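You operate a simulated robot arm through the tools that you are given. There is no shell and no other tool.

Carry out the task below with a simulated two-armed robot. There is one attempt and no reset: what you move stays moved.

Task
Swap sensor and hose between the low tanks and pump 200 ml.
Fine: blue hose onto the steel post first; sensor to the teal tank, hose to the clear one; pump into the jug, then jug onto the long drip tray; spill nothing. Set down upright: teal-handled jug.
Where things are to end (x, y in the base frame): teal-handled jug within 0.06 m of [0.59, 0.48].
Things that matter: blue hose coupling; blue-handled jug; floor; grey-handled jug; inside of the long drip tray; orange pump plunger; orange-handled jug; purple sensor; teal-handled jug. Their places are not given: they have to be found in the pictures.

The check looks at the end state, three seconds after you hand in, the way a careful person would. Anything else that was tipped, shoved, dropped, spilled or broken makes it a failure.

Robot
Two 7-joint arms with fingered hands on one trunk that stands fixed in place. Base frame: the origin is at the foot of the trunk, x ahead of it, y to its left, z up; the work surface is at about z = 0.88. Units: m, rad, N and s.
The left shoulder is at [0.07, 0.157, 1.464], the right one opposite. With the tool pointing down near the work surface each hand reaches from about 0.1 to 0.84 m from the base axis, measured 20 degrees to its own side. Payload 5 kg a hand.
The TCP of each hand is the grasp point between the finger pads, 0.031 m short of the fingertips. In the tool frame z runs along the fingers and y along their closing line. The gripper opens to 0.156 m; its body begins 0.088 m behind the TCP. The gripper is a hand of 4 fingers: y runs from the thumb to the fingers, the wrist lies at [0, 0, -0.249] in the tool frame, and closing takes about 1.5 s.
Orientation is that of the tool frame in the base frame, as a unit quaternion [w, x, y, z]. With the fingers straight down and closing along the base's y, the tool's x points along the base's -x, its y along +y and its z along -z.

Tools
- The arms move only by the tool apply_moves. It takes "left_steps", "right_steps" or both (then of equal length, played together; a hand with none holds still); each is a list of rows, each an object (a shift or turn left out is 0, a gripper value left out holds the last) with "translation": the shift along the base's x, y, z in units of 250 mm (1.0 is 250 mm), a list of three; "angular": the turn, a rotation vector about the base's x, y, z in units of 45 degrees (1.0 is 45 degrees), a list of three. In form: [{"translation": [x, y, z], "angular": [wx, wy, wz]}, ...]. A call has 1 to 20 rows; each row is the pose to reach, as a shift and turn from the pose commanded when the call began. "left_hand" and "right_hand" are, for a hand that has rows, the gripper command, from -1 (shut) to 1 (fully open), values between in proportion, set as the call begins (left out, the last holds). A call with a number of a shift or a turn outside -1 to 1 is refused whole. A row lasts 0.2 s, in which the tool goes at most 0.05 m and 0.15 rad; a call with a longer step from one row to the next is refused whole, and so is a gripper value outside its range. A pose out of reach is approached as far as the arm can. The call stops where the force on the tool passes 40 N (or 10 N more than at its start, if that is more) or the arm is blocked; 0.2 s more then pass. The fingers move at their own pace (about 0.108 m/s each) and stop on an object; they squeeze with about 30 N. The grip force told is the motor's: it shows also when the fingers shut on nothing. Time passes only in rows, and 0.2 s behind the last, so rows that repeat a pose let the fingers close. It gives the time, the measured TCP pose, the force on the tool (base axes), the opening and the grip force at its end, in the units of the frame above (readings bear some noise), with the torque about the TCP (base axes, N m) and any sound that the robot's microphone picked up, and new pictures: "show" is both (left out), scene, wrist or none (wrist: the cameras of the hands that moved).
- Cameras (640 x 400 px; columns grow to the right, rows downward): "scene" is now at [0.1338, 0.0204, 1.6892]; the picture's right is [0.25, -0.97, 0.00], its down [-0.60, -0.15, -0.79] and it looks along [0.76, 0.19, -0.62] (base axes); focal length 332 px, centre (320, 200). "left" rides on the left gripper at [-0.072, 0.002, -0.111] in its tool frame; the picture's right is [-0.02, -1.00, 0.00], its down [0.84, -0.02, -0.54] and it looks along [0.54, -0.01, 0.84] (tool axes); focal length 234 px, centre (320, 200). "right" rides on the right gripper at [0.072, 0.002, -0.111] in its tool frame; the picture's right is [-0.02, 1.00, 0.00], its down [-0.84, -0.02, -0.54] and it looks along [-0.54, -0.01, 0.84] (tool axes); focal length 234 px, centre (320, 200).
- lift_body(by): slides the trunk up (or, below 0, down) by that many m; the arms and the scene camera ride with it, the base frame stays. It gives what a move gives, with no picture.
- finger_targets(finger1, finger2, finger3, thumb_bend, hand): sets how far each is bent, from 0 (flat) to 1 (curled in); at 0.3 the hand is open as for a grip, at 0.7 the pads meet at the TCP. One left out holds its place. A second passes; each finger stops where it meets its share of the squeeze, and holds until it gets a number again. A gripper value or a shape takes the hand back. It gives what a move gives, with no picture; readings hold the bend of each and the force on the fingers (four entries, about 0 where the hand has none), thumb and palm.
- preshape(shape, hand): the hand has 4 fingers and takes this shape, open, in about a second: jaw (thumb against the fingers, like two jaws); tri (thumb and two fingers); tip (a fingertip pinch); poke (one finger out to press); point (the index stretched); flat (the hand flat); cup (the hand cupped); fist (a fist). The gripper value then closes the fingers along that shape, each until it touches; the sizes above hold for jaw. It gives what a move gives, with no picture.
- pan_tilt(pan, tilt): turns the head with the scene camera to pan (to the left, within 1.501 rad either way) and tilt (down, from -0.506 to 1.204), counted from straight ahead of the robot. It gives what a move gives, and a new picture of the scene camera.
- locate(camera, pixels): for up to 12 pixels [column, row] of the newest picture of that camera ("zoom" is the newest enlarged one), the place [x, y, z] in the base frame of the surface seen there, good to about 0.002 m. The clock stands still meanwhile.
- zoom(camera, box): a new picture of the part [left, top, right, bottom] of that camera's present view, enlarged. The clock stands still meanwhile.
- sign_off(): hands the job in; it is judged then, once.

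Open the grippers and draw the arms clear of the work before you hand the job in, unless the task says otherwise.

The tools are called after "Request:" by a JSON object that holds its "op" and its "data". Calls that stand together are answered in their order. apply_moves: Moves the arms, as the interface text tells. Its arguments: {"type":"object","properties":{"left_steps":{"type":"array","items":{"type":"object","properties":{"translation":{"type":"array","items":{"type":"number"}},"angular":{"type":"array","items":{"type":"number"}}}}},"left_hand":{"type":"number"},"right_steps":{"type":"array","items":{"type":"object","properties":{"translation":{"type":"array","items":{"type":"number"}},"angular":{"type":"array","items":{"type":"number"}}}}},"right_hand":{"type":"number"},"show":{"type":"string","enum":["both","scene","wrist","none"]}},"required":[]} The other tools are called the same way: lift_body (by) moves the trunk up or down; preshape (shape, hand) gives the hand a shape; finger_targets (finger1, finger2, finger3, thumb_bend, hand) moves the fingers one by one; pan_tilt (pan, tilt) turns the head that bears the scene camera; locate (camera, pixels) gives the place of the surface under pixels of a picture; zoom (camera, box) takes an enlarged picture of a part of a camera's view; sign_off () hands the job in.

At the start:

```text
t: 0.0
left_position: [0.495, 0.2032, 1.4696]
left_ee_rot: [0.0, 0.0, 1.0, -0.001]
left_force: [-0.5, 0.5, 0.5]
left_torque: [-0.01, 0.01, 0.0]
left_opening: 0.1557
left_grasp_force: 0.1
left_shape: jaw
left_bend: [0.3, 0.3, 0.3, 0.3]
left_finger forces: [0.0, 0.0, 0.1, 0.0, 0.0, 0.0]
right_position: [0.5988, -0.1496, 1.4625]
right_ee_rot: [0.0, 0.0, 1.0, 0.0]
right_force: [0.7, 0.4, 0.6]
right_torque: [0.0, 0.03, -0.01]
right_opening: 0.156
right_grasp_force: 0.1
right_shape: jaw
right_bend: [0.3, 0.3, 0.3, 0.3]
right_finger forces: [0.1, 0.0, 0.0, 0.0, 0.1, 0.0]
trunk travel left (down, up): [-0.85, 0.09]
head pan, tilt (commanded): [0.25, 0.663]
```

scene: 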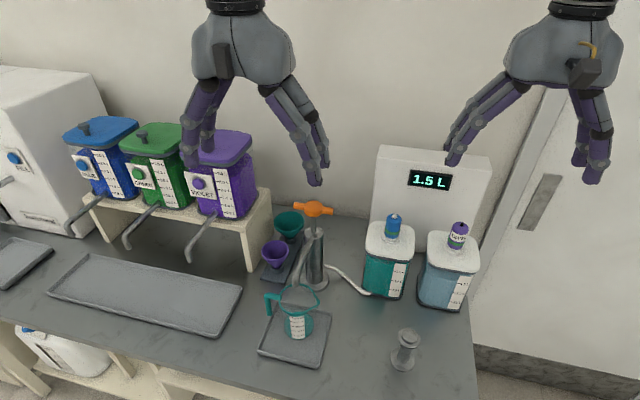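
right: 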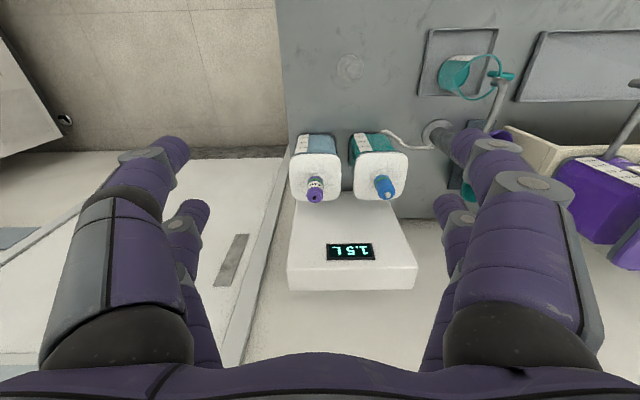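
left: 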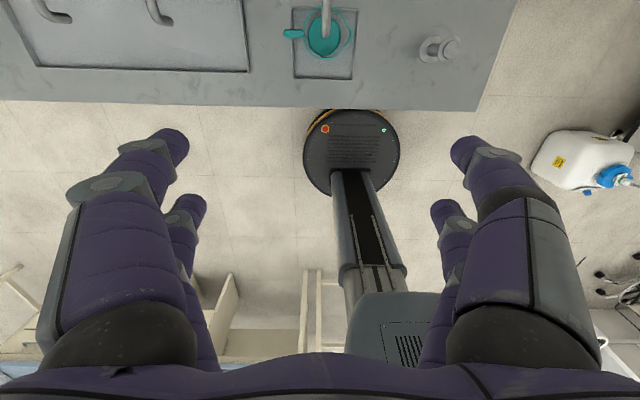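

The scene shows two low tanks (teal at ~(387,262), clear/blue at ~(448,270)), a steel post at (404,350), a jug at (297,315) on a small tray under the pump, and a long drip tray at (145,290). I zoom in on these parts to look closer.

Request:
{"op": "zoom", "data": {"camera": "scene", "box": [340, 190, 500, 290]}}

Request:
{"op": "zoom", "data": {"camera": "scene", "box": [240, 190, 432, 310]}}

Request:
{"op": "zoom", "data": {"camera": "scene", "box": [240, 270, 448, 400]}}

Request:
{"op": "zoom", "data": {"camera": "scene", "box": [0, 100, 260, 340]}}

```text
4.00 times, centred on (420, 240) of scene
```

zoom: 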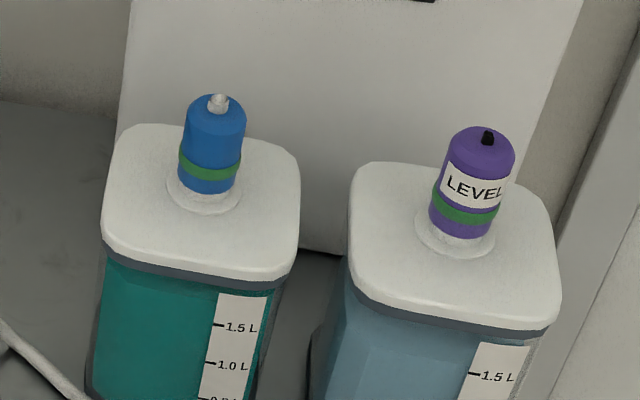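

```text
3.33 times, centred on (336, 250) of scene
```

zoom: 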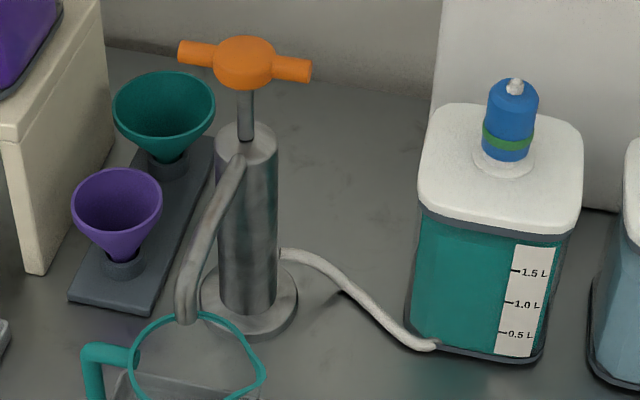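

```text
3.08 times, centred on (344, 335) of scene
```

zoom: 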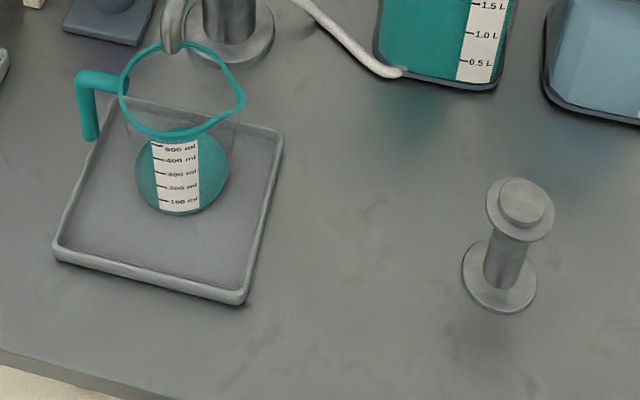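

```text
1.67 times, centred on (130, 220) of scene
```

zoom: 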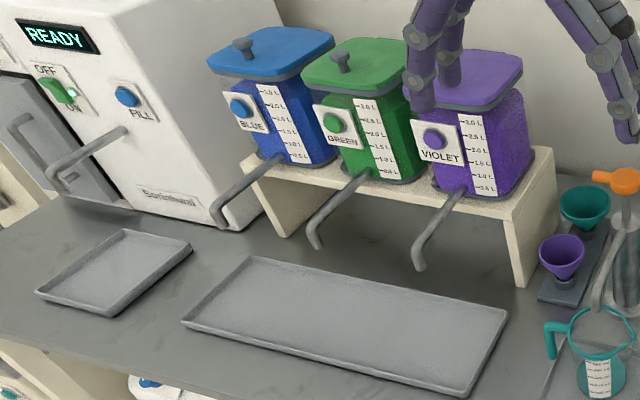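

I need a fuller picture of the surroundings, so I turn the head to the left and down first.

Request:
{"op": "pan_tilt", "data": {"pan": 0.6, "tilt": 0.8}}

Request:
{"op": "pan_tilt", "data": {"pan": -0.2, "tilt": 0.8}}

Request:
{"op": "pan_tilt", "data": {"pan": 0.1, "tilt": 0.9}}

```text
t: 0.8
left_position: [0.4939, 0.204, 1.4702]
left_ee_rot: [0.0, 0.0, 1.0, -0.001]
left_force: [0.0, -0.2, 0.1]
left_torque: [0.0, 0.01, -0.03]
left_opening: 0.1559
left_grasp_force: 0.0
left_shape: jaw
left_bend: [0.3, 0.3, 0.3, 0.3]
left_finger forces: [0.1, 0.0, 0.0, 0.0, 0.0, 0.0]
right_position: [0.5991, -0.1488, 1.4626]
right_ee_rot: [-0.001, 0.0, 1.0, 0.0]
right_force: [0.1, 0.7, 0.3]
right_torque: [-0.02, 0.03, -0.01]
right_opening: 0.1557
right_grasp_force: 0.1
right_shape: jaw
right_bend: [0.3, 0.3, 0.3, 0.3]
right_finger forces: [0.1, 0.0, 0.1, 0.0, 0.0, 0.0]
trunk travel left (down, up): [-0.85, 0.09]
head pan, tilt (commanded): [0.6, 0.799]
```

scene: 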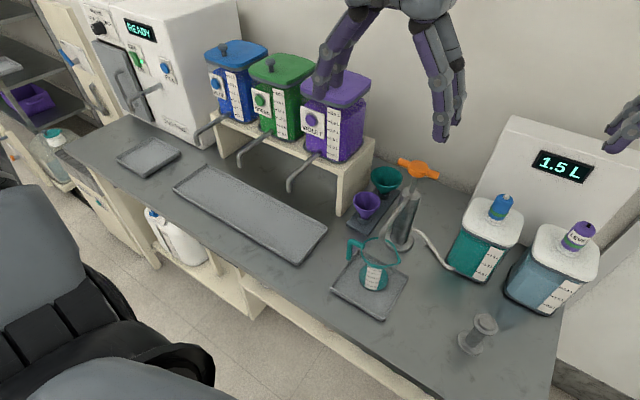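

```text
t: 2.0
left_position: [0.4953, 0.2033, 1.4686]
left_ee_rot: [0.0, 0.0, 1.0, 0.0]
left_force: [-0.1, 0.1, 0.2]
left_torque: [0.0, -0.01, 0.0]
left_opening: 0.156
left_grasp_force: 0.0
left_shape: jaw
left_bend: [0.3, 0.3, 0.3, 0.3]
left_finger forces: [0.0, 0.0, 0.0, 0.0, 0.0, 0.0]
right_position: [0.5979, -0.1477, 1.4625]
right_ee_rot: [0.0, 0.0, 1.0, 0.0]
right_force: [1.5, -0.2, -0.5]
right_torque: [-0.02, 0.0, 0.03]
right_opening: 0.1557
right_grasp_force: 0.0
right_shape: jaw
right_bend: [0.3, 0.3, 0.3, 0.3]
right_finger forces: [0.0, 0.1, 0.0, 0.1, 0.0, 0.0]
trunk travel left (down, up): [-0.85, 0.09]
head pan, tilt (commanded): [-0.201, 0.799]
```

scene: 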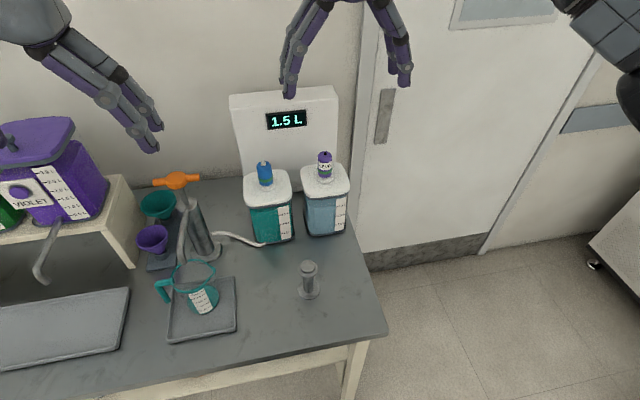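

```text
t: 2.8
left_position: [0.494, 0.2016, 1.4695]
left_ee_rot: [0.0, 0.0, 1.0, 0.0]
left_force: [0.0, 0.2, -0.2]
left_torque: [0.0, -0.02, -0.01]
left_opening: 0.156
left_grasp_force: 0.1
left_shape: jaw
left_bend: [0.3, 0.3, 0.3, 0.3]
left_finger forces: [0.0, 0.1, 0.1, 0.0, 0.0, 0.1]
right_position: [0.5989, -0.1495, 1.4628]
right_ee_rot: [0.0, 0.001, 1.0, 0.001]
right_force: [0.2, 0.6, -0.7]
right_torque: [-0.01, 0.01, 0.01]
right_opening: 0.156
right_grasp_force: 0.1
right_shape: jaw
right_bend: [0.3, 0.3, 0.3, 0.3]
right_finger forces: [0.0, 0.1, 0.0, 0.1, 0.1, 0.0]
trunk travel left (down, up): [-0.85, 0.09]
head pan, tilt (commanded): [0.099, 0.901]
```

scene: 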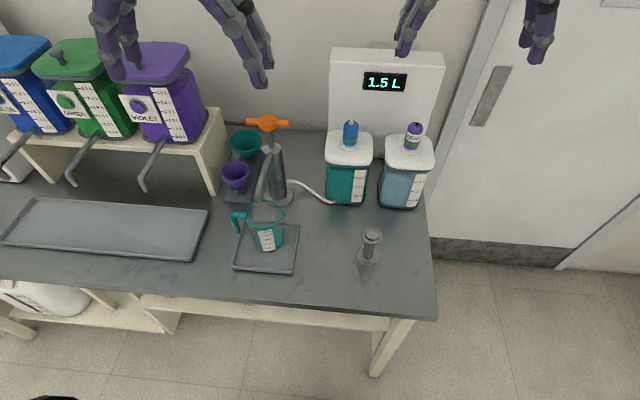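

With this view I zoom in around the tanks and post and locate the blue coupling, the sensor, the post, the jug and the plunger.

Request:
{"op": "zoom", "data": {"camera": "scene", "box": [310, 110, 450, 220]}}

Request:
{"op": "locate", "data": {"camera": "scene", "pixels": [[350, 122], [350, 135], [413, 125], [413, 137], [371, 232], [371, 240], [367, 262], [268, 122], [251, 123], [286, 123], [276, 160], [278, 200]]}}

Request:
{"op": "locate", "data": {"camera": "scene", "pixels": [[330, 140], [366, 140], [336, 162], [364, 162], [386, 143], [432, 143], [238, 215], [234, 228], [265, 245], [247, 210], [284, 212], [266, 222]]}}

Request:
{"op": "locate", "data": {"camera": "scene", "pixels": [[244, 245], [288, 268], [240, 262], [296, 230], [100, 230], [37, 200], [205, 213], [190, 258], [8, 240], [264, 160], [264, 200], [350, 320]]}}

```text
3.64 times, centred on (380, 165) of scene
```

zoom: 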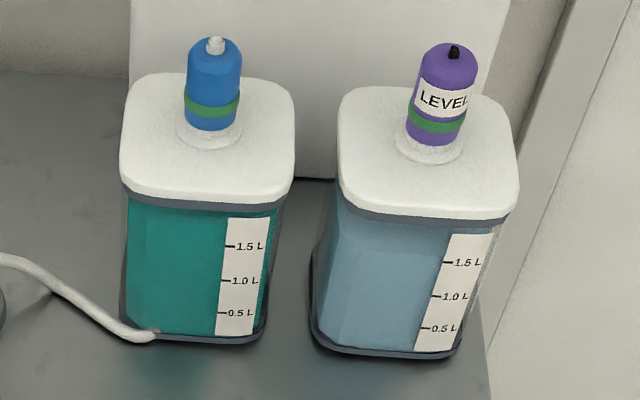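

```text
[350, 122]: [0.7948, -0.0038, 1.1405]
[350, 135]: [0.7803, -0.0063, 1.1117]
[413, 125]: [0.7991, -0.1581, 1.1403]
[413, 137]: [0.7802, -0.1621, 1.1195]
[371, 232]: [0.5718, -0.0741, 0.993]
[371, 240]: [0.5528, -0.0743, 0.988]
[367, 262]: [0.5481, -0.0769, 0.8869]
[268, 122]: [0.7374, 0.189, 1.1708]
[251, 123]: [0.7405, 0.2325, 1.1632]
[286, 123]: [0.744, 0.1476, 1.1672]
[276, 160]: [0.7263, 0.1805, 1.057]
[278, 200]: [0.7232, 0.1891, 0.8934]
```

```text
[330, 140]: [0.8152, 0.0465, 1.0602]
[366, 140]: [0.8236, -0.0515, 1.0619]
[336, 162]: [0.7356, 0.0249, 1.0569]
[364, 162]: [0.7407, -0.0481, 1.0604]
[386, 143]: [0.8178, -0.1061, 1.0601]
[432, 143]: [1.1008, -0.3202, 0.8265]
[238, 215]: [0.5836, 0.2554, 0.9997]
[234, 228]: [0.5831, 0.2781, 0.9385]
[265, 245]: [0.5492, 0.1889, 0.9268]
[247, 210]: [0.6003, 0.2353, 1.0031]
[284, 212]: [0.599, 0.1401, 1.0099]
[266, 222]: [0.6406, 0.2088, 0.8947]
```

```text
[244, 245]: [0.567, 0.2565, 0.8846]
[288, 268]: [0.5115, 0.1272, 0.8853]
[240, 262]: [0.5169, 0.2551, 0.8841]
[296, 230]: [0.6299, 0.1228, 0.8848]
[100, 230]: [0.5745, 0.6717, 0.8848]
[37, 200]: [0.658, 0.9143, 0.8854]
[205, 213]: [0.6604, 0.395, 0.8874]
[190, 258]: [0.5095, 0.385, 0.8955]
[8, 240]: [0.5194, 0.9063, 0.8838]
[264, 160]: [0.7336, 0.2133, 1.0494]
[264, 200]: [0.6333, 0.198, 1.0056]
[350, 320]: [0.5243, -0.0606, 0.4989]
```

Now I look closer at the tanks, post and jug through the wrist cameras for detail.

Request:
{"op": "zoom", "data": {"camera": "right", "box": [270, 110, 430, 270]}}

Request:
{"op": "zoom", "data": {"camera": "right", "box": [400, 20, 560, 140]}}

Request:
{"op": "locate", "data": {"camera": "right", "pixels": [[316, 188], [315, 196], [384, 180], [388, 190], [350, 66], [296, 270], [414, 270], [350, 238], [300, 160], [332, 160], [358, 160], [404, 160]]}}

Request:
{"op": "zoom", "data": {"camera": "left", "box": [270, 0, 480, 130]}}

```text
2.50 times, centred on (350, 190) of right
```

zoom: 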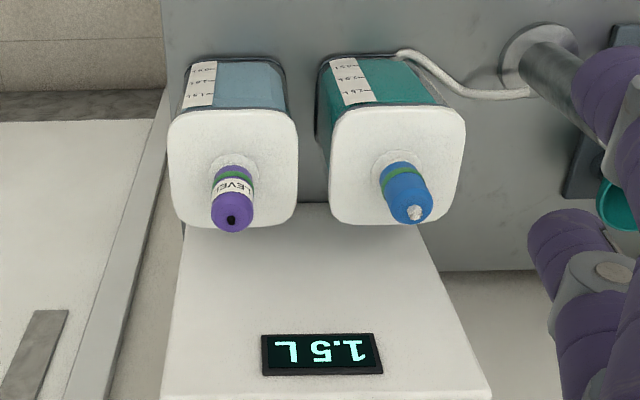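

```text
3.33 times, centred on (480, 80) of right
```

zoom: 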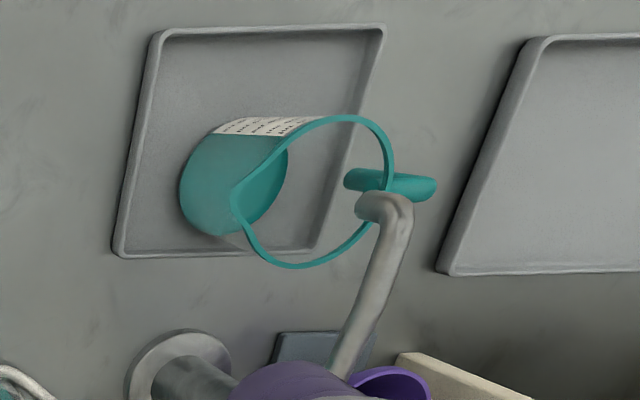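

```text
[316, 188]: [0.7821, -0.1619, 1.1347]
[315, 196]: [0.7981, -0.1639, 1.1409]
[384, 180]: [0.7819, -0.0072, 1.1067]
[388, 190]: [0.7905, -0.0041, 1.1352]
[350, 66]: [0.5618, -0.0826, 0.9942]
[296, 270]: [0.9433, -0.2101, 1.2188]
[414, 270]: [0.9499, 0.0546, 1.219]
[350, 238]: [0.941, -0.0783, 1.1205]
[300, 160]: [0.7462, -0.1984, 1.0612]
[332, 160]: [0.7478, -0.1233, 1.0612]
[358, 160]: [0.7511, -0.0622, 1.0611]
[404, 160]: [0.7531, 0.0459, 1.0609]
```

```text
3.05 times, centred on (375, 65) of left
```

zoom: 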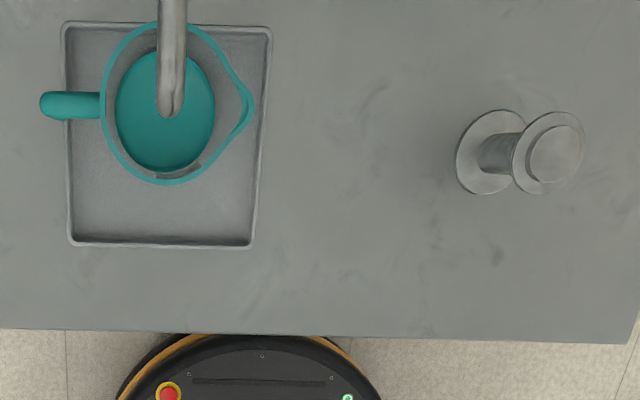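

The jug looks as if it may already hold some teal liquid; I zoom in on it to judge its level and the spout clearance.

Request:
{"op": "zoom", "data": {"camera": "scene", "box": [225, 190, 305, 280]}}

Request:
{"op": "zoom", "data": {"camera": "right", "box": [430, 35, 520, 105]}}

Request:
{"op": "zoom", "data": {"camera": "left", "box": [275, 0, 365, 80]}}

```text
4.44 times, centred on (265, 235) of scene
```

zoom: 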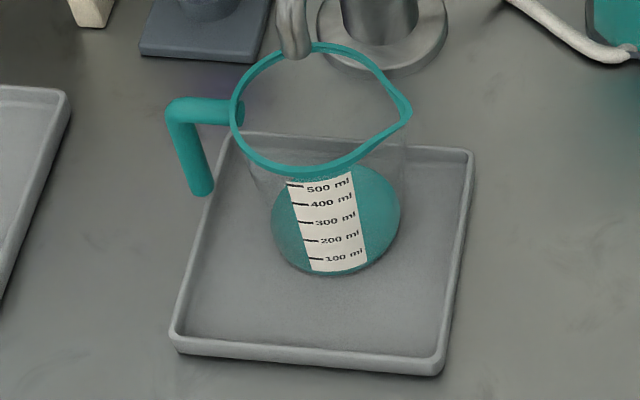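

```text
5.71 times, centred on (475, 70) of right
```

zoom: 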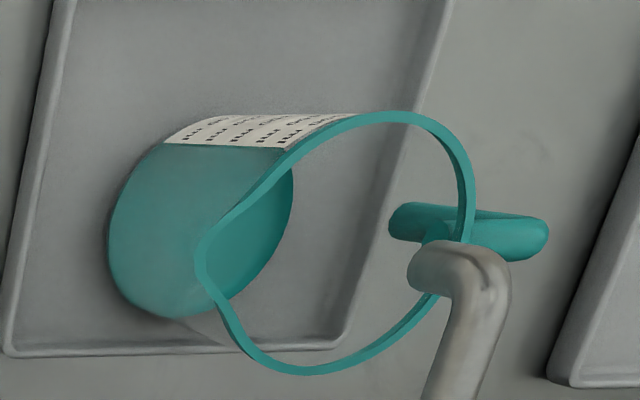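

```text
5.00 times, centred on (320, 40) of left
```

zoom: 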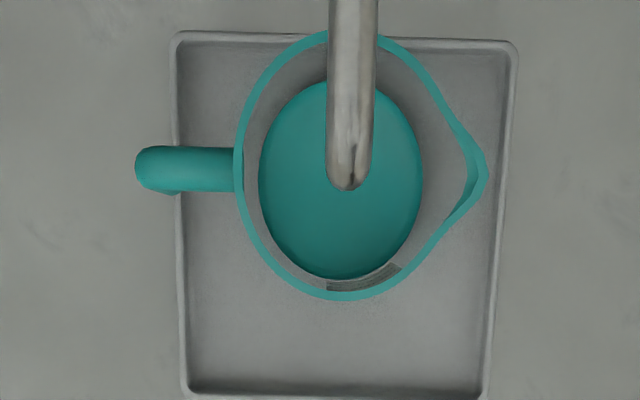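

I locate points on the teal disc inside the jug, on the rim, handle, and spout tip in the latest left zoom picture.

Request:
{"op": "locate", "data": {"camera": "zoom", "pixels": [[300, 220], [400, 150], [290, 120], [340, 260], [349, 180], [350, 60], [160, 170], [240, 170], [480, 175], [340, 295], [330, 35], [500, 380]]}}

Request:
{"op": "locate", "data": {"camera": "left", "pixels": [[300, 20], [436, 50], [452, 48], [442, 50], [460, 48], [451, 58], [451, 40], [424, 45], [430, 62]]}}

```text
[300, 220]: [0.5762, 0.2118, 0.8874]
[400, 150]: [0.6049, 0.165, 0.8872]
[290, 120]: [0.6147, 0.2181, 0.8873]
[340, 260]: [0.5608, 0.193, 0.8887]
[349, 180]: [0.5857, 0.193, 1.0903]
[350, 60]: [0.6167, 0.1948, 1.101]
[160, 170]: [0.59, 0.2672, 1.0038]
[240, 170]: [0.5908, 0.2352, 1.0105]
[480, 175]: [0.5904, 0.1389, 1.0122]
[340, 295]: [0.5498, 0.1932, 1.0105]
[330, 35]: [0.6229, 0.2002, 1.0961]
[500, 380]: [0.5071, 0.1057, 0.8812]
```

```text
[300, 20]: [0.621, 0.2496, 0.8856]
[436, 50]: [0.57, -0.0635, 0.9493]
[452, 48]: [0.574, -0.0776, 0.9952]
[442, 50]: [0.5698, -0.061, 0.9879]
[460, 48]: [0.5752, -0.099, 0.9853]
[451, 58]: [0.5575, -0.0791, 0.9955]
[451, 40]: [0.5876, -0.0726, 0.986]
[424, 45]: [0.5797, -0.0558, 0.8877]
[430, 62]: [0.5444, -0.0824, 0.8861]
```

The teal disc sits at z≈0.887, just above the tray (0.8845), so it is only the jug's floor: the jug is empty. I move the right hand closer to the tanks for a good look at the coupling and sensor.

Request:
{"op": "apply_moves", "data": {"right_steps": [{"translation": [0.07, 0.07, -0.11]}, {"translation": [0.14, 0.14, -0.22]}, {"translation": [0.21, 0.21, -0.33]}, {"translation": [0.284, 0.28, -0.448]}, {"translation": [0.284, 0.28, -0.448]}], "show": "both"}}

```text
t: 4.0
left_position: [0.4962, 0.2037, 1.4689]
left_ee_rot: [0.0, 0.0, 1.0, 0.0]
left_force: [0.3, -0.2, 0.5]
left_torque: [0.02, -0.01, 0.01]
left_opening: 0.1561
left_grasp_force: 0.1
left_shape: jaw
left_bend: [0.3, 0.3, 0.3, 0.3]
left_finger forces: [0.0, 0.0, 0.0, 0.0, 0.1, 0.0]
right_position: [0.6704, -0.0774, 1.3498]
right_ee_rot: [0.0, -0.001, 1.0, 0.0]
right_force: [0.1, 0.1, -0.2]
right_torque: [0.01, 0.0, -0.01]
right_opening: 0.1559
right_grasp_force: 0.1
right_shape: jaw
right_bend: [0.3, 0.3, 0.3, 0.3]
right_finger forces: [0.0, 0.0, 0.0, 0.0, 0.0, 0.0]
trunk travel left (down, up): [-0.85, 0.09]
head pan, tilt (commanded): [0.099, 0.901]
```

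scene: 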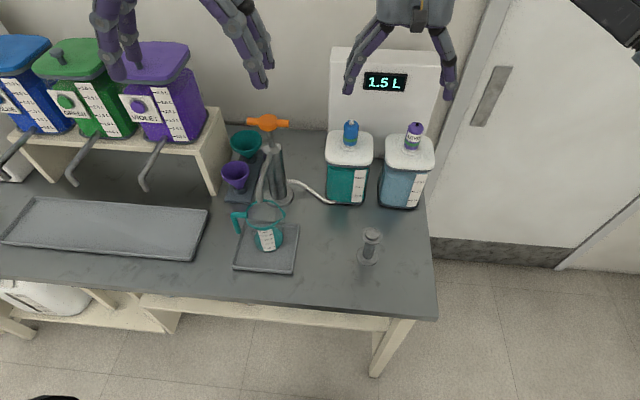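
right: 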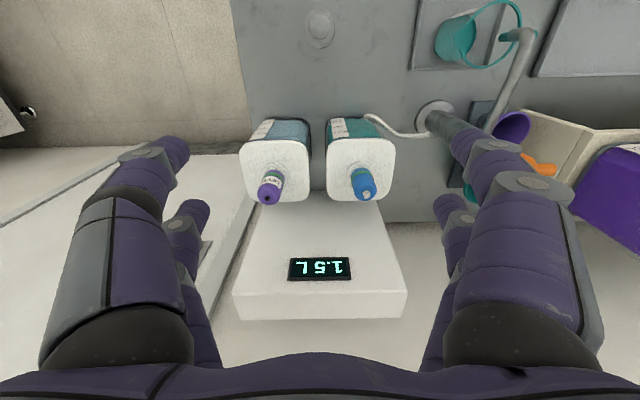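

The tank tops now sit at (275,185) and (362,183) in the right view; I zoom in and locate points on them.

Request:
{"op": "zoom", "data": {"camera": "right", "box": [230, 115, 410, 225]}}

Request:
{"op": "locate", "data": {"camera": "zoom", "pixels": [[130, 270], [118, 260], [165, 270], [140, 290], [130, 295], [475, 255], [450, 250], [500, 250], [480, 285], [485, 275], [460, 195], [160, 205]]}}

```text
3.56 times, centred on (320, 170) of right
```

zoom: 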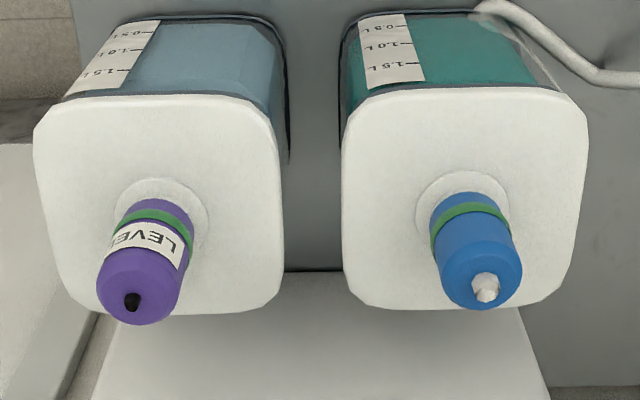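

```text
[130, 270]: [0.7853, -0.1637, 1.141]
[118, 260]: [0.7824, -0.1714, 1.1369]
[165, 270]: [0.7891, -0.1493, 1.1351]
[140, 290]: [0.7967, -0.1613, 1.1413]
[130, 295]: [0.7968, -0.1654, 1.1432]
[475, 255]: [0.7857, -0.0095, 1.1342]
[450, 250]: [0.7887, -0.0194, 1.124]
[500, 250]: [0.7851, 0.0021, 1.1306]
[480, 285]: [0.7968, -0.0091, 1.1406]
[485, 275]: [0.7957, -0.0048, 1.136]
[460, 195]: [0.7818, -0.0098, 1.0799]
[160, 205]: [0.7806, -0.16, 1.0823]
```

Coupling axis is near (0.797, -0.004) with top at z≈1.14, sensor axis near (0.798, -0.162). Next I move the right hand back to look at the steel post closely.

Request:
{"op": "apply_moves", "data": {"right_steps": [{"translation": [-0.12, 0, -0.14]}, {"translation": [-0.24, 0, -0.28]}, {"translation": [-0.37, 0, -0.42]}, {"translation": [-0.5, 0, -0.56]}, {"translation": [-0.62, 0, -0.7]}, {"translation": [-0.74, 0, -0.84]}, {"translation": [-0.74, 0, -0.84]}], "show": "wrist"}}

```text
t: 5.6
left_position: [0.4953, 0.2022, 1.4707]
left_ee_rot: [0.0, 0.0, 1.0, -0.001]
left_force: [-0.3, -0.8, 0.3]
left_torque: [0.01, -0.04, 0.03]
left_opening: 0.156
left_grasp_force: 0.0
left_shape: jaw
left_bend: [0.3, 0.3, 0.3, 0.3]
left_finger forces: [0.0, 0.0, 0.1, 0.1, 0.0, 0.0]
right_position: [0.4825, -0.078, 1.1399]
right_ee_rot: [0.0, 0.0, 1.0, 0.0]
right_force: [0.5, 0.4, 0.0]
right_torque: [-0.02, 0.05, -0.01]
right_opening: 0.1557
right_grasp_force: 0.0
right_shape: jaw
right_bend: [0.3, 0.3, 0.3, 0.3]
right_finger forces: [0.0, 0.0, 0.0, 0.1, 0.1, 0.0]
trunk travel left (down, up): [-0.85, 0.09]
head pan, tilt (commanded): [0.099, 0.901]
```

right: 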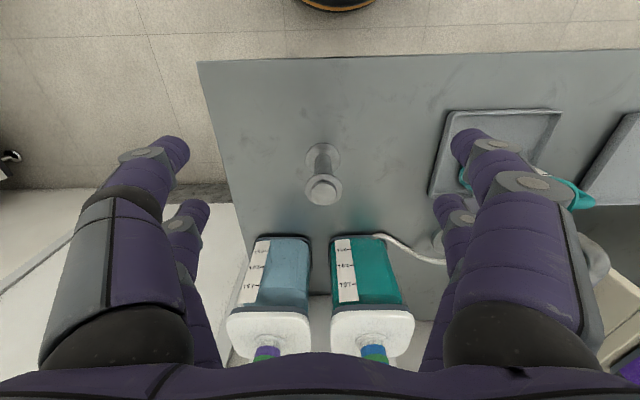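

The post shows at (322,175) in the right view, flange and stub clear; I zoom in and locate its features.

Request:
{"op": "zoom", "data": {"camera": "right", "box": [280, 135, 370, 215]}}

Request:
{"op": "locate", "data": {"camera": "zoom", "pixels": [[298, 380], [240, 380], [355, 380], [298, 345], [298, 420], [190, 390], [415, 370], [305, 325], [295, 265], [255, 110], [370, 110], [310, 75]]}}

```text
5.00 times, centred on (325, 175) of right
```

zoom: 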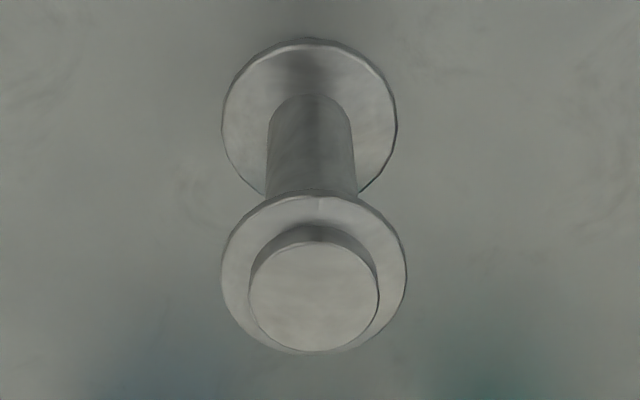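

```text
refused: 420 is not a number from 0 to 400
```

I locate the stub and flange edges in this zoomed view.

Request:
{"op": "locate", "data": {"camera": "zoom", "pixels": [[314, 296], [254, 296], [374, 296], [314, 250], [314, 345], [228, 270], [402, 270], [314, 202], [345, 210], [235, 300], [270, 60], [314, 45]]}}

```text
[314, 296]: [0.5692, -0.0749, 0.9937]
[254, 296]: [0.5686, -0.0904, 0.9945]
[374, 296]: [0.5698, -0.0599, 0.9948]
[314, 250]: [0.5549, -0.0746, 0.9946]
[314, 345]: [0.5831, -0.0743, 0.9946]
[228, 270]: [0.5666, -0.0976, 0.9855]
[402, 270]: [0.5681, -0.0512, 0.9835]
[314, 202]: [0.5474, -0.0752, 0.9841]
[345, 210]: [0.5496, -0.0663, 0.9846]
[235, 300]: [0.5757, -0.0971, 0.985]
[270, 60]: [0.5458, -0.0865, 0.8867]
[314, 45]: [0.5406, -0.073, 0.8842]
```

Post axis is at about (0.5695, -0.075), stub top z≈0.9945, flange z≈0.984. I raise the right hand and bring it, partly closed, toward the spot above the blue coupling.

Request:
{"op": "apply_moves", "data": {"right_steps": [{"translation": [0, 0, 0.192]}, {"translation": [0, 0, 0.384]}, {"translation": [0.12, 0.04, 0.52]}, {"translation": [0.3, 0.1, 0.56]}, {"translation": [0.48, 0.16, 0.56]}, {"translation": [0.66, 0.22, 0.56]}, {"translation": [0.84, 0.28, 0.56]}, {"translation": [0.98, 0.298, 0.56]}, {"translation": [0.98, 0.298, 0.56]}], "right_hand": 0.2, "show": "both"}}

```text
t: 7.6
left_position: [0.494, 0.2019, 1.47]
left_ee_rot: [0.0, 0.001, 1.0, 0.0]
left_force: [-0.1, -0.2, -0.5]
left_torque: [0.02, -0.04, 0.0]
left_opening: 0.1556
left_grasp_force: 0.0
left_shape: jaw
left_bend: [0.3, 0.3, 0.3, 0.3]
left_finger forces: [0.0, 0.0, 0.0, 0.0, 0.0, 0.0]
right_position: [0.7281, -0.005, 1.2819]
right_ee_rot: [0.001, 0.0, 1.0, 0.0]
right_force: [0.4, 0.1, -0.2]
right_torque: [0.02, -0.03, 0.02]
right_opening: 0.094
right_grasp_force: 0.1
right_shape: jaw
right_bend: [0.32, 0.32, 0.32, 0.7]
right_finger forces: [0.0, 0.1, 0.0, 0.0, 0.0, 0.0]
trunk travel left (down, up): [-0.85, 0.09]
head pan, tilt (commanded): [0.099, 0.901]
```

scene: 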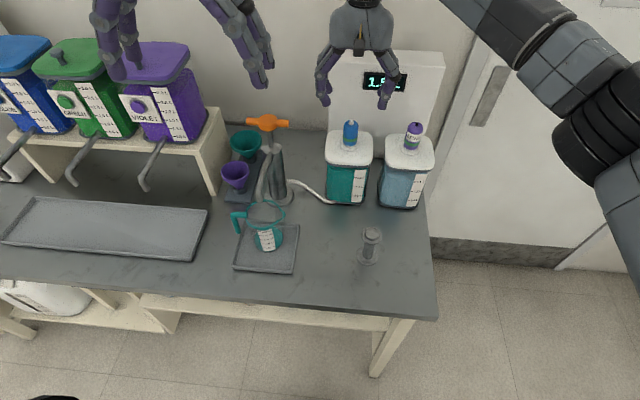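
right: 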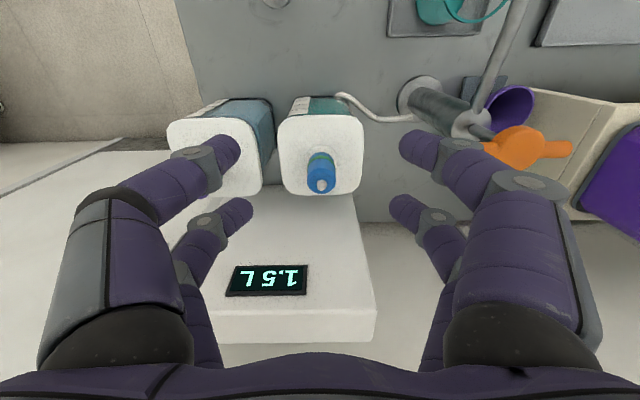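

The coupling is now near column 320 in the right view, between the digits. I look closer at the hand before descending.

Request:
{"op": "zoom", "data": {"camera": "scene", "box": [290, 0, 450, 110]}}

Request:
{"op": "zoom", "data": {"camera": "right", "box": [160, 80, 480, 280]}}

```text
3.64 times, centred on (370, 55) of scene
```

zoom: 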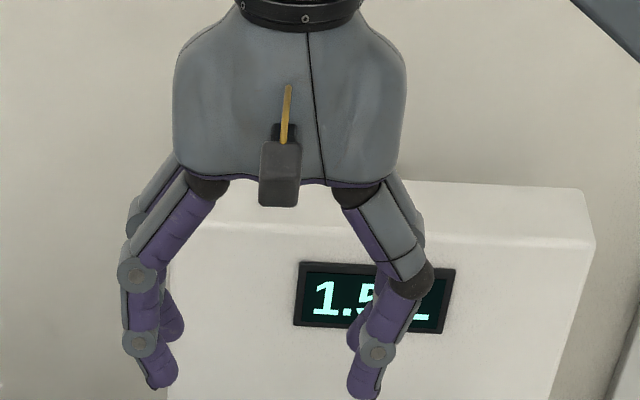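

```text
2.00 times, centred on (320, 180) of right
```

zoom: 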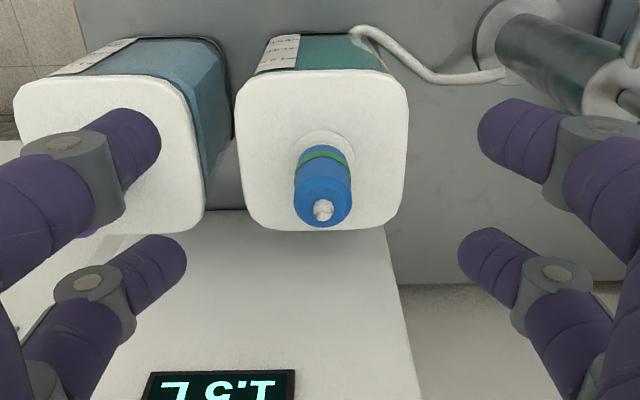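

The hand has two digits on each side; I locate the fingertips to learn how they sit relative to the TCP.

Request:
{"op": "locate", "data": {"camera": "right", "pixels": [[412, 142], [402, 207], [228, 146], [242, 208], [440, 160], [425, 225], [200, 170], [220, 225], [405, 150], [395, 212], [238, 155], [250, 212]]}}

```text
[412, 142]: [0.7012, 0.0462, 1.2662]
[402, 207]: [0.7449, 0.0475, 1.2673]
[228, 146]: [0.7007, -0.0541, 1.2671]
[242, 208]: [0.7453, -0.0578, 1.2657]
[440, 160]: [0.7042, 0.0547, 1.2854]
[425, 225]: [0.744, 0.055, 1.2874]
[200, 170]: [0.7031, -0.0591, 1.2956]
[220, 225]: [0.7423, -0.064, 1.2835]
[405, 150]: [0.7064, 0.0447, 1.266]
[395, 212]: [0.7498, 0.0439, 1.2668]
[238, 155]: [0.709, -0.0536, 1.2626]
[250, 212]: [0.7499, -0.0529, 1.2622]
```

The digits sit ±0.022 m in x and symmetric in y about the TCP, so they will cradle the coupling. I move to directly above it at z≈1.20 to verify alignment.

Request:
{"op": "apply_moves", "data": {"right_steps": [{"translation": [0.14, 0, -0.1]}, {"translation": [0.284, 0, -0.18]}, {"translation": [0.284, 0, -0.32]}, {"translation": [0.284, 0, -0.32]}], "show": "both"}}

```text
t: 8.6
left_position: [0.4952, 0.2002, 1.4695]
left_ee_rot: [0.0, 0.001, 1.0, 0.002]
left_force: [-0.1, -0.2, 1.7]
left_torque: [0.0, 0.03, 0.0]
left_opening: 0.1558
left_grasp_force: 0.1
left_shape: jaw
left_bend: [0.3, 0.3, 0.3, 0.3]
left_finger forces: [0.0, 0.1, 0.1, 0.0, 0.0, 0.1]
right_position: [0.8017, -0.0056, 1.2008]
right_ee_rot: [0.0, 0.0, 1.0, 0.001]
right_force: [-0.6, 0.0, 0.7]
right_torque: [-0.01, 0.0, -0.04]
right_opening: 0.0939
right_grasp_force: 0.0
right_shape: jaw
right_bend: [0.32, 0.32, 0.32, 0.7]
right_finger forces: [0.0, 0.1, 0.1, 0.0, 0.1, 0.1]
trunk travel left (down, up): [-0.85, 0.09]
head pan, tilt (commanded): [0.099, 0.901]
```

scene: 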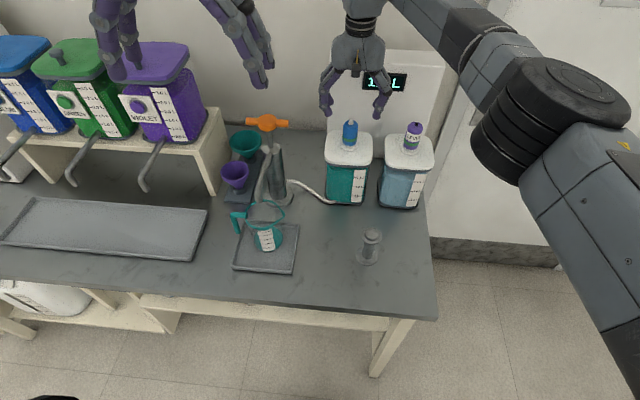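
right: 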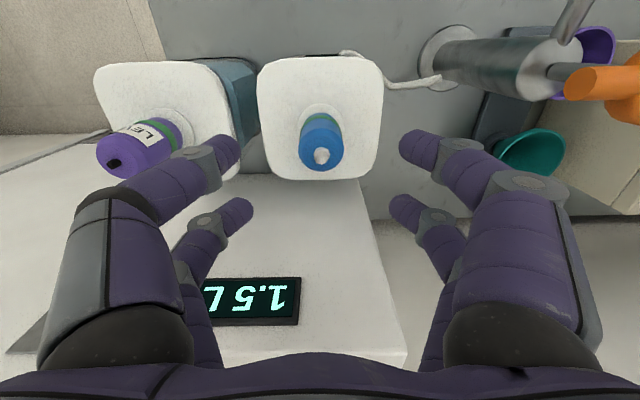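

I measure the coupling again in this closer view at about (321,145).

Request:
{"op": "zoom", "data": {"camera": "right", "box": [250, 50, 390, 190]}}

Request:
{"op": "locate", "data": {"camera": "right", "pixels": [[322, 155], [322, 150], [312, 150], [332, 150], [320, 130], [320, 122], [305, 120], [336, 120], [262, 120], [380, 120], [320, 62], [318, 175]]}}

```text
2.86 times, centred on (320, 120) of right
```

zoom: 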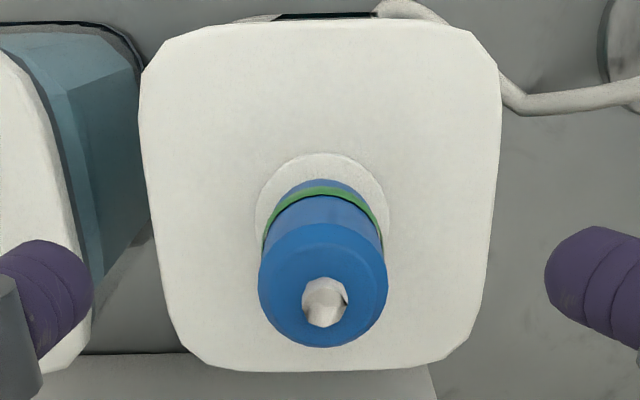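

```text
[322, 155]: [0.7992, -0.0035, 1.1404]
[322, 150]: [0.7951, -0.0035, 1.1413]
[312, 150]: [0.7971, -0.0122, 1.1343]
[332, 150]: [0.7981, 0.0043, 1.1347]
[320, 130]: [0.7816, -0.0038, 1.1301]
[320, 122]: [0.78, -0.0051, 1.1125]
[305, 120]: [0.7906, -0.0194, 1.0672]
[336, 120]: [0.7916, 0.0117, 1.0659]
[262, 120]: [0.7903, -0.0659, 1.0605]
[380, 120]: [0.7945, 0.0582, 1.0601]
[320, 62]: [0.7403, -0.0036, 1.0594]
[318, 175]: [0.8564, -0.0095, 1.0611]
```

The lid and coupling centre at (0.800, -0.004) matches the hand's position. I lower by 0.09 m so the digits straddle the coupling body.

Request:
{"op": "apply_moves", "data": {"right_steps": [{"translation": [0, 0, -0.12]}, {"translation": [0, 0, -0.24]}, {"translation": [0, 0, -0.36]}, {"translation": [0, 0, -0.36]}], "show": "both"}}

```text
t: 9.6
left_position: [0.4959, 0.2023, 1.4695]
left_ee_rot: [0.0, 0.0, 1.0, 0.0]
left_force: [-0.1, 0.5, 0.1]
left_torque: [-0.02, -0.02, 0.0]
left_opening: 0.156
left_grasp_force: 0.0
left_shape: jaw
left_bend: [0.3, 0.3, 0.3, 0.3]
left_finger forces: [0.0, 0.0, 0.1, 0.0, 0.0, 0.1]
right_position: [0.8009, -0.0032, 1.1115]
right_ee_rot: [0.0, -0.001, 1.0, 0.0]
right_force: [0.6, 0.1, -0.2]
right_torque: [-0.01, 0.02, 0.02]
right_opening: 0.0938
right_grasp_force: 0.0
right_shape: jaw
right_bend: [0.32, 0.32, 0.32, 0.7]
right_finger forces: [0.1, 0.1, 0.1, 0.1, 0.0, 0.0]
trunk travel left (down, up): [-0.85, 0.09]
head pan, tilt (commanded): [0.099, 0.901]
```

scene: 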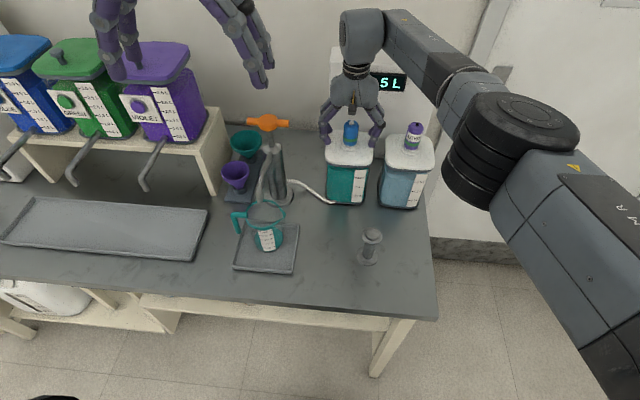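
right: 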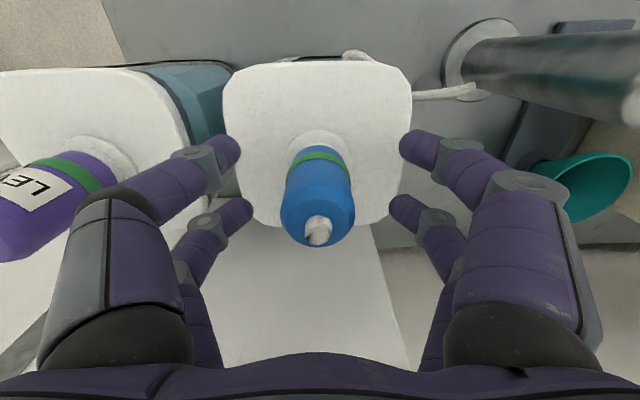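

The coupling stands centred between the digits at (318,205). I close the right hand on it.

Request:
{"op": "apply_moves", "data": {"right_steps": [{"translation": [0, 0, 0]}, {"translation": [0, 0, 0]}, {"translation": [0, 0, 0]}, {"translation": [0, 0, 0]}, {"translation": [0, 0, 0]}, {"translation": [0, 0, 0]}, {"translation": [0, 0, 0]}], "right_hand": -1, "show": "both"}}

```text
t: 11.2
left_position: [0.4963, 0.204, 1.4684]
left_ee_rot: [-0.001, 0.0, 1.0, 0.0]
left_force: [-0.1, -0.9, 0.0]
left_torque: [-0.02, -0.02, 0.01]
left_opening: 0.156
left_grasp_force: 0.0
left_shape: jaw
left_bend: [0.3, 0.3, 0.3, 0.3]
left_finger forces: [0.0, 0.0, 0.0, 0.0, 0.0, 0.1]
right_position: [0.8032, -0.0032, 1.1099]
right_ee_rot: [0.0, 0.0, 1.0, 0.0]
right_force: [5.1, 3.8, 1.0]
right_torque: [-0.23, 0.25, 0.01]
right_opening: 0.0193
right_grasp_force: 29.8
right_shape: jaw
right_bend: [0.72, 0.74, 0.74, 0.7]
right_finger forces: [33.2, 25.6, 29.3, 0.0, 31.0, 0.0]
trunk travel left (down, up): [-0.85, 0.09]
head pan, tilt (commanded): [0.099, 0.901]
```

scene: 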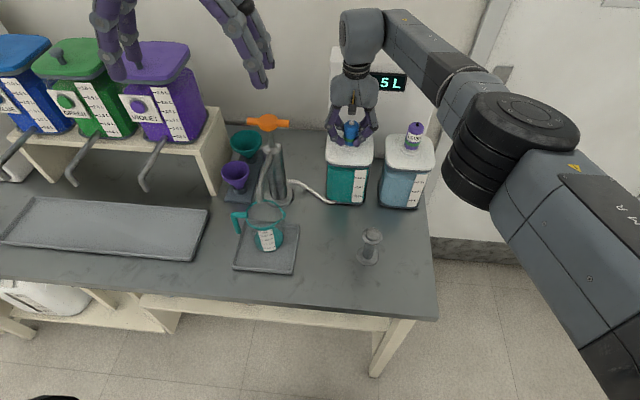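
right: 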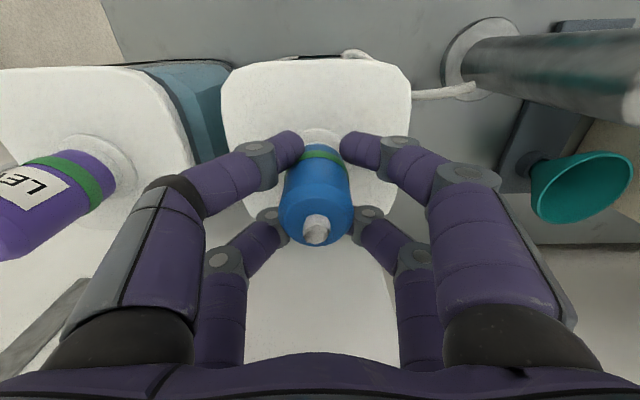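

The four digits grip the coupling (29.8 N). I pull it straight up and watch the forces.

Request:
{"op": "apply_moves", "data": {"right_steps": [{"translation": [0, 0, 0.04]}, {"translation": [0, 0, 0.08]}, {"translation": [0, 0, 0.12]}, {"translation": [0, 0, 0.16]}, {"translation": [0, 0, 0.24]}, {"translation": [0, 0, 0.32]}, {"translation": [0, 0, 0.32]}], "show": "both"}}

```text
t: 12.8
left_position: [0.4953, 0.2027, 1.4685]
left_ee_rot: [0.0, 0.0, 1.0, 0.0]
left_force: [-0.4, -0.1, 0.1]
left_torque: [0.0, 0.0, -0.02]
left_opening: 0.1561
left_grasp_force: 0.1
left_shape: jaw
left_bend: [0.3, 0.3, 0.3, 0.3]
left_finger forces: [0.0, 0.0, 0.0, 0.0, 0.1, 0.0]
right_position: [0.8016, -0.0045, 1.1913]
right_ee_rot: [0.0, 0.0, 1.0, 0.0]
right_force: [0.3, 0.0, -1.3]
right_torque: [-0.02, -0.02, 0.03]
right_opening: 0.0179
right_grasp_force: 29.8
right_shape: jaw
right_bend: [0.72, 0.74, 0.74, 0.7]
right_finger forces: [32.9, 0.0, 0.0, 0.0, 30.3, 0.0]
trunk travel left (down, up): [-0.85, 0.09]
head pan, tilt (commanded): [0.099, 0.901]
```

scene: 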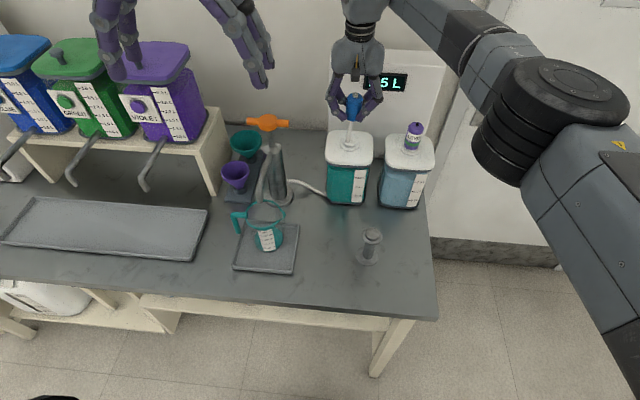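
right: 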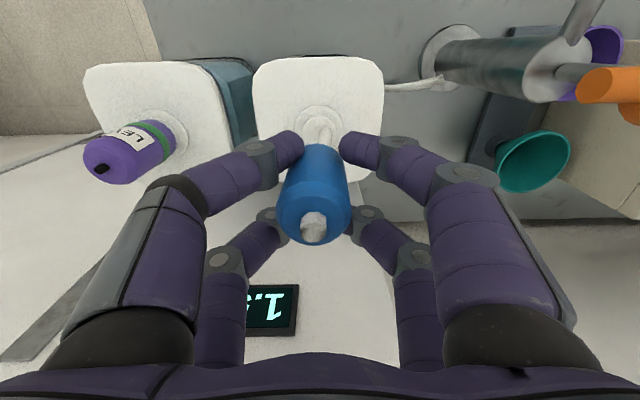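

The coupling came free (weight about 1.3 N) and something white hangs or stands beneath it at (349,130). I zoom in to see.

Request:
{"op": "zoom", "data": {"camera": "scene", "box": [310, 70, 400, 170]}}

Request:
{"op": "zoom", "data": {"camera": "right", "box": [240, 60, 400, 260]}}

```text
4.00 times, centred on (355, 120) of scene
```

zoom: 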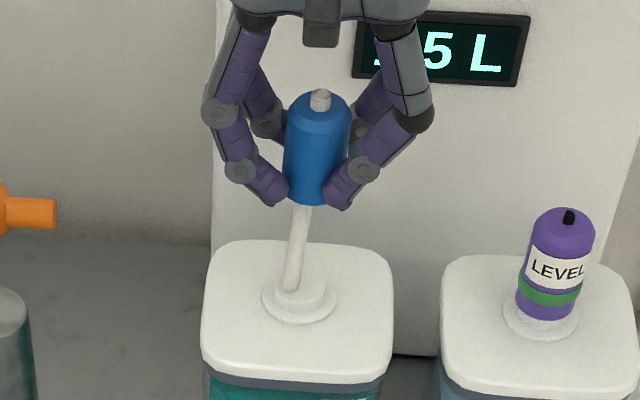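

```text
2.00 times, centred on (320, 160) of right
```

zoom: 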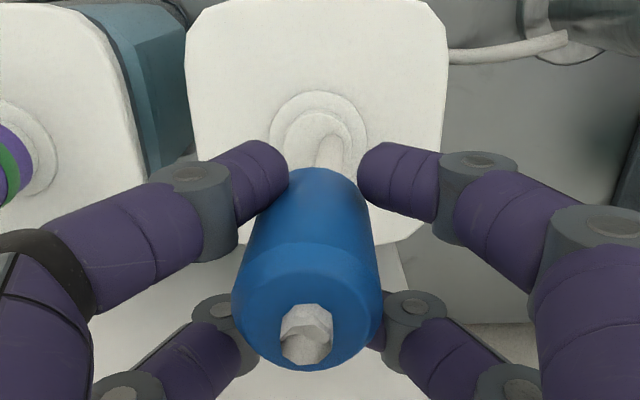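

A white tube runs from the coupling's underside down to the port, and the green band has vanished (it seems to mark a seated part). I lift further to see whether the tube comes out.

Request:
{"op": "apply_moves", "data": {"right_steps": [{"translation": [0, 0, 0.1]}, {"translation": [0, 0, 0.2]}, {"translation": [0, 0, 0.3]}, {"translation": [0, 0, 0.4]}, {"translation": [0, 0, 0.4]}], "show": "both"}}

Request:
{"op": "zoom", "data": {"camera": "scene", "box": [300, 20, 420, 170]}}

```text
t: 14.0
left_position: [0.495, 0.2031, 1.4697]
left_ee_rot: [0.0, 0.0, 1.0, 0.0]
left_force: [-0.2, 0.0, 0.4]
left_torque: [-0.03, 0.02, 0.01]
left_opening: 0.1559
left_grasp_force: 0.0
left_shape: jaw
left_bend: [0.3, 0.3, 0.3, 0.3]
left_finger forces: [0.0, 0.1, 0.0, 0.0, 0.0, 0.0]
right_position: [0.8004, -0.004, 1.2897]
right_ee_rot: [0.0, 0.001, 1.0, 0.0]
right_force: [0.4, -0.1, -0.9]
right_torque: [-0.01, 0.03, -0.03]
right_opening: 0.0174
right_grasp_force: 30.1
right_shape: jaw
right_bend: [0.72, 0.74, 0.74, 0.7]
right_finger forces: [32.9, 0.0, 0.0, 0.0, 30.7, 0.0]
trunk travel left (down, up): [-0.85, 0.09]
head pan, tilt (commanded): [0.099, 0.901]
```

scene: 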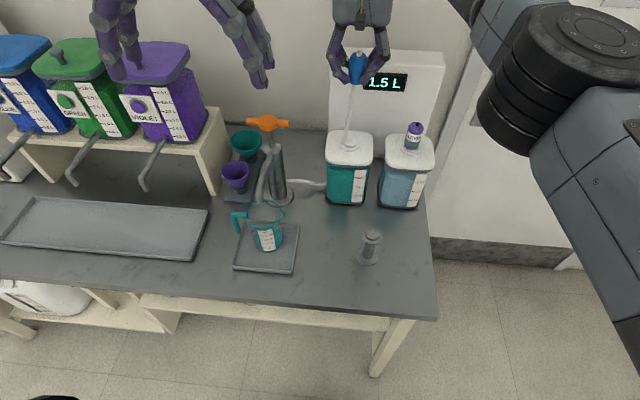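
right: 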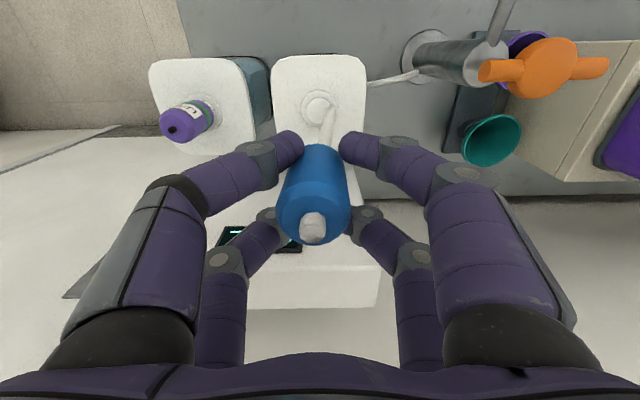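

```text
2.67 times, centred on (360, 95) of scene
```

zoom: 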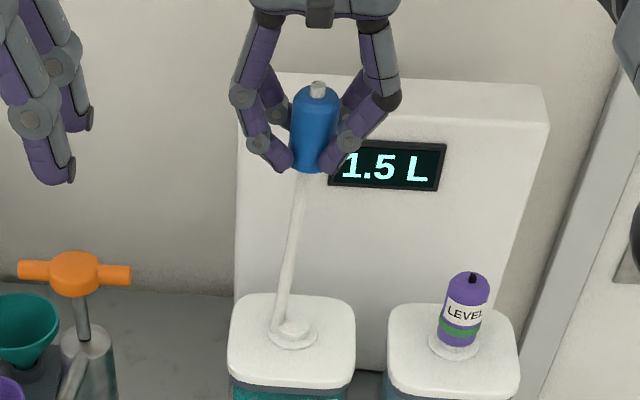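

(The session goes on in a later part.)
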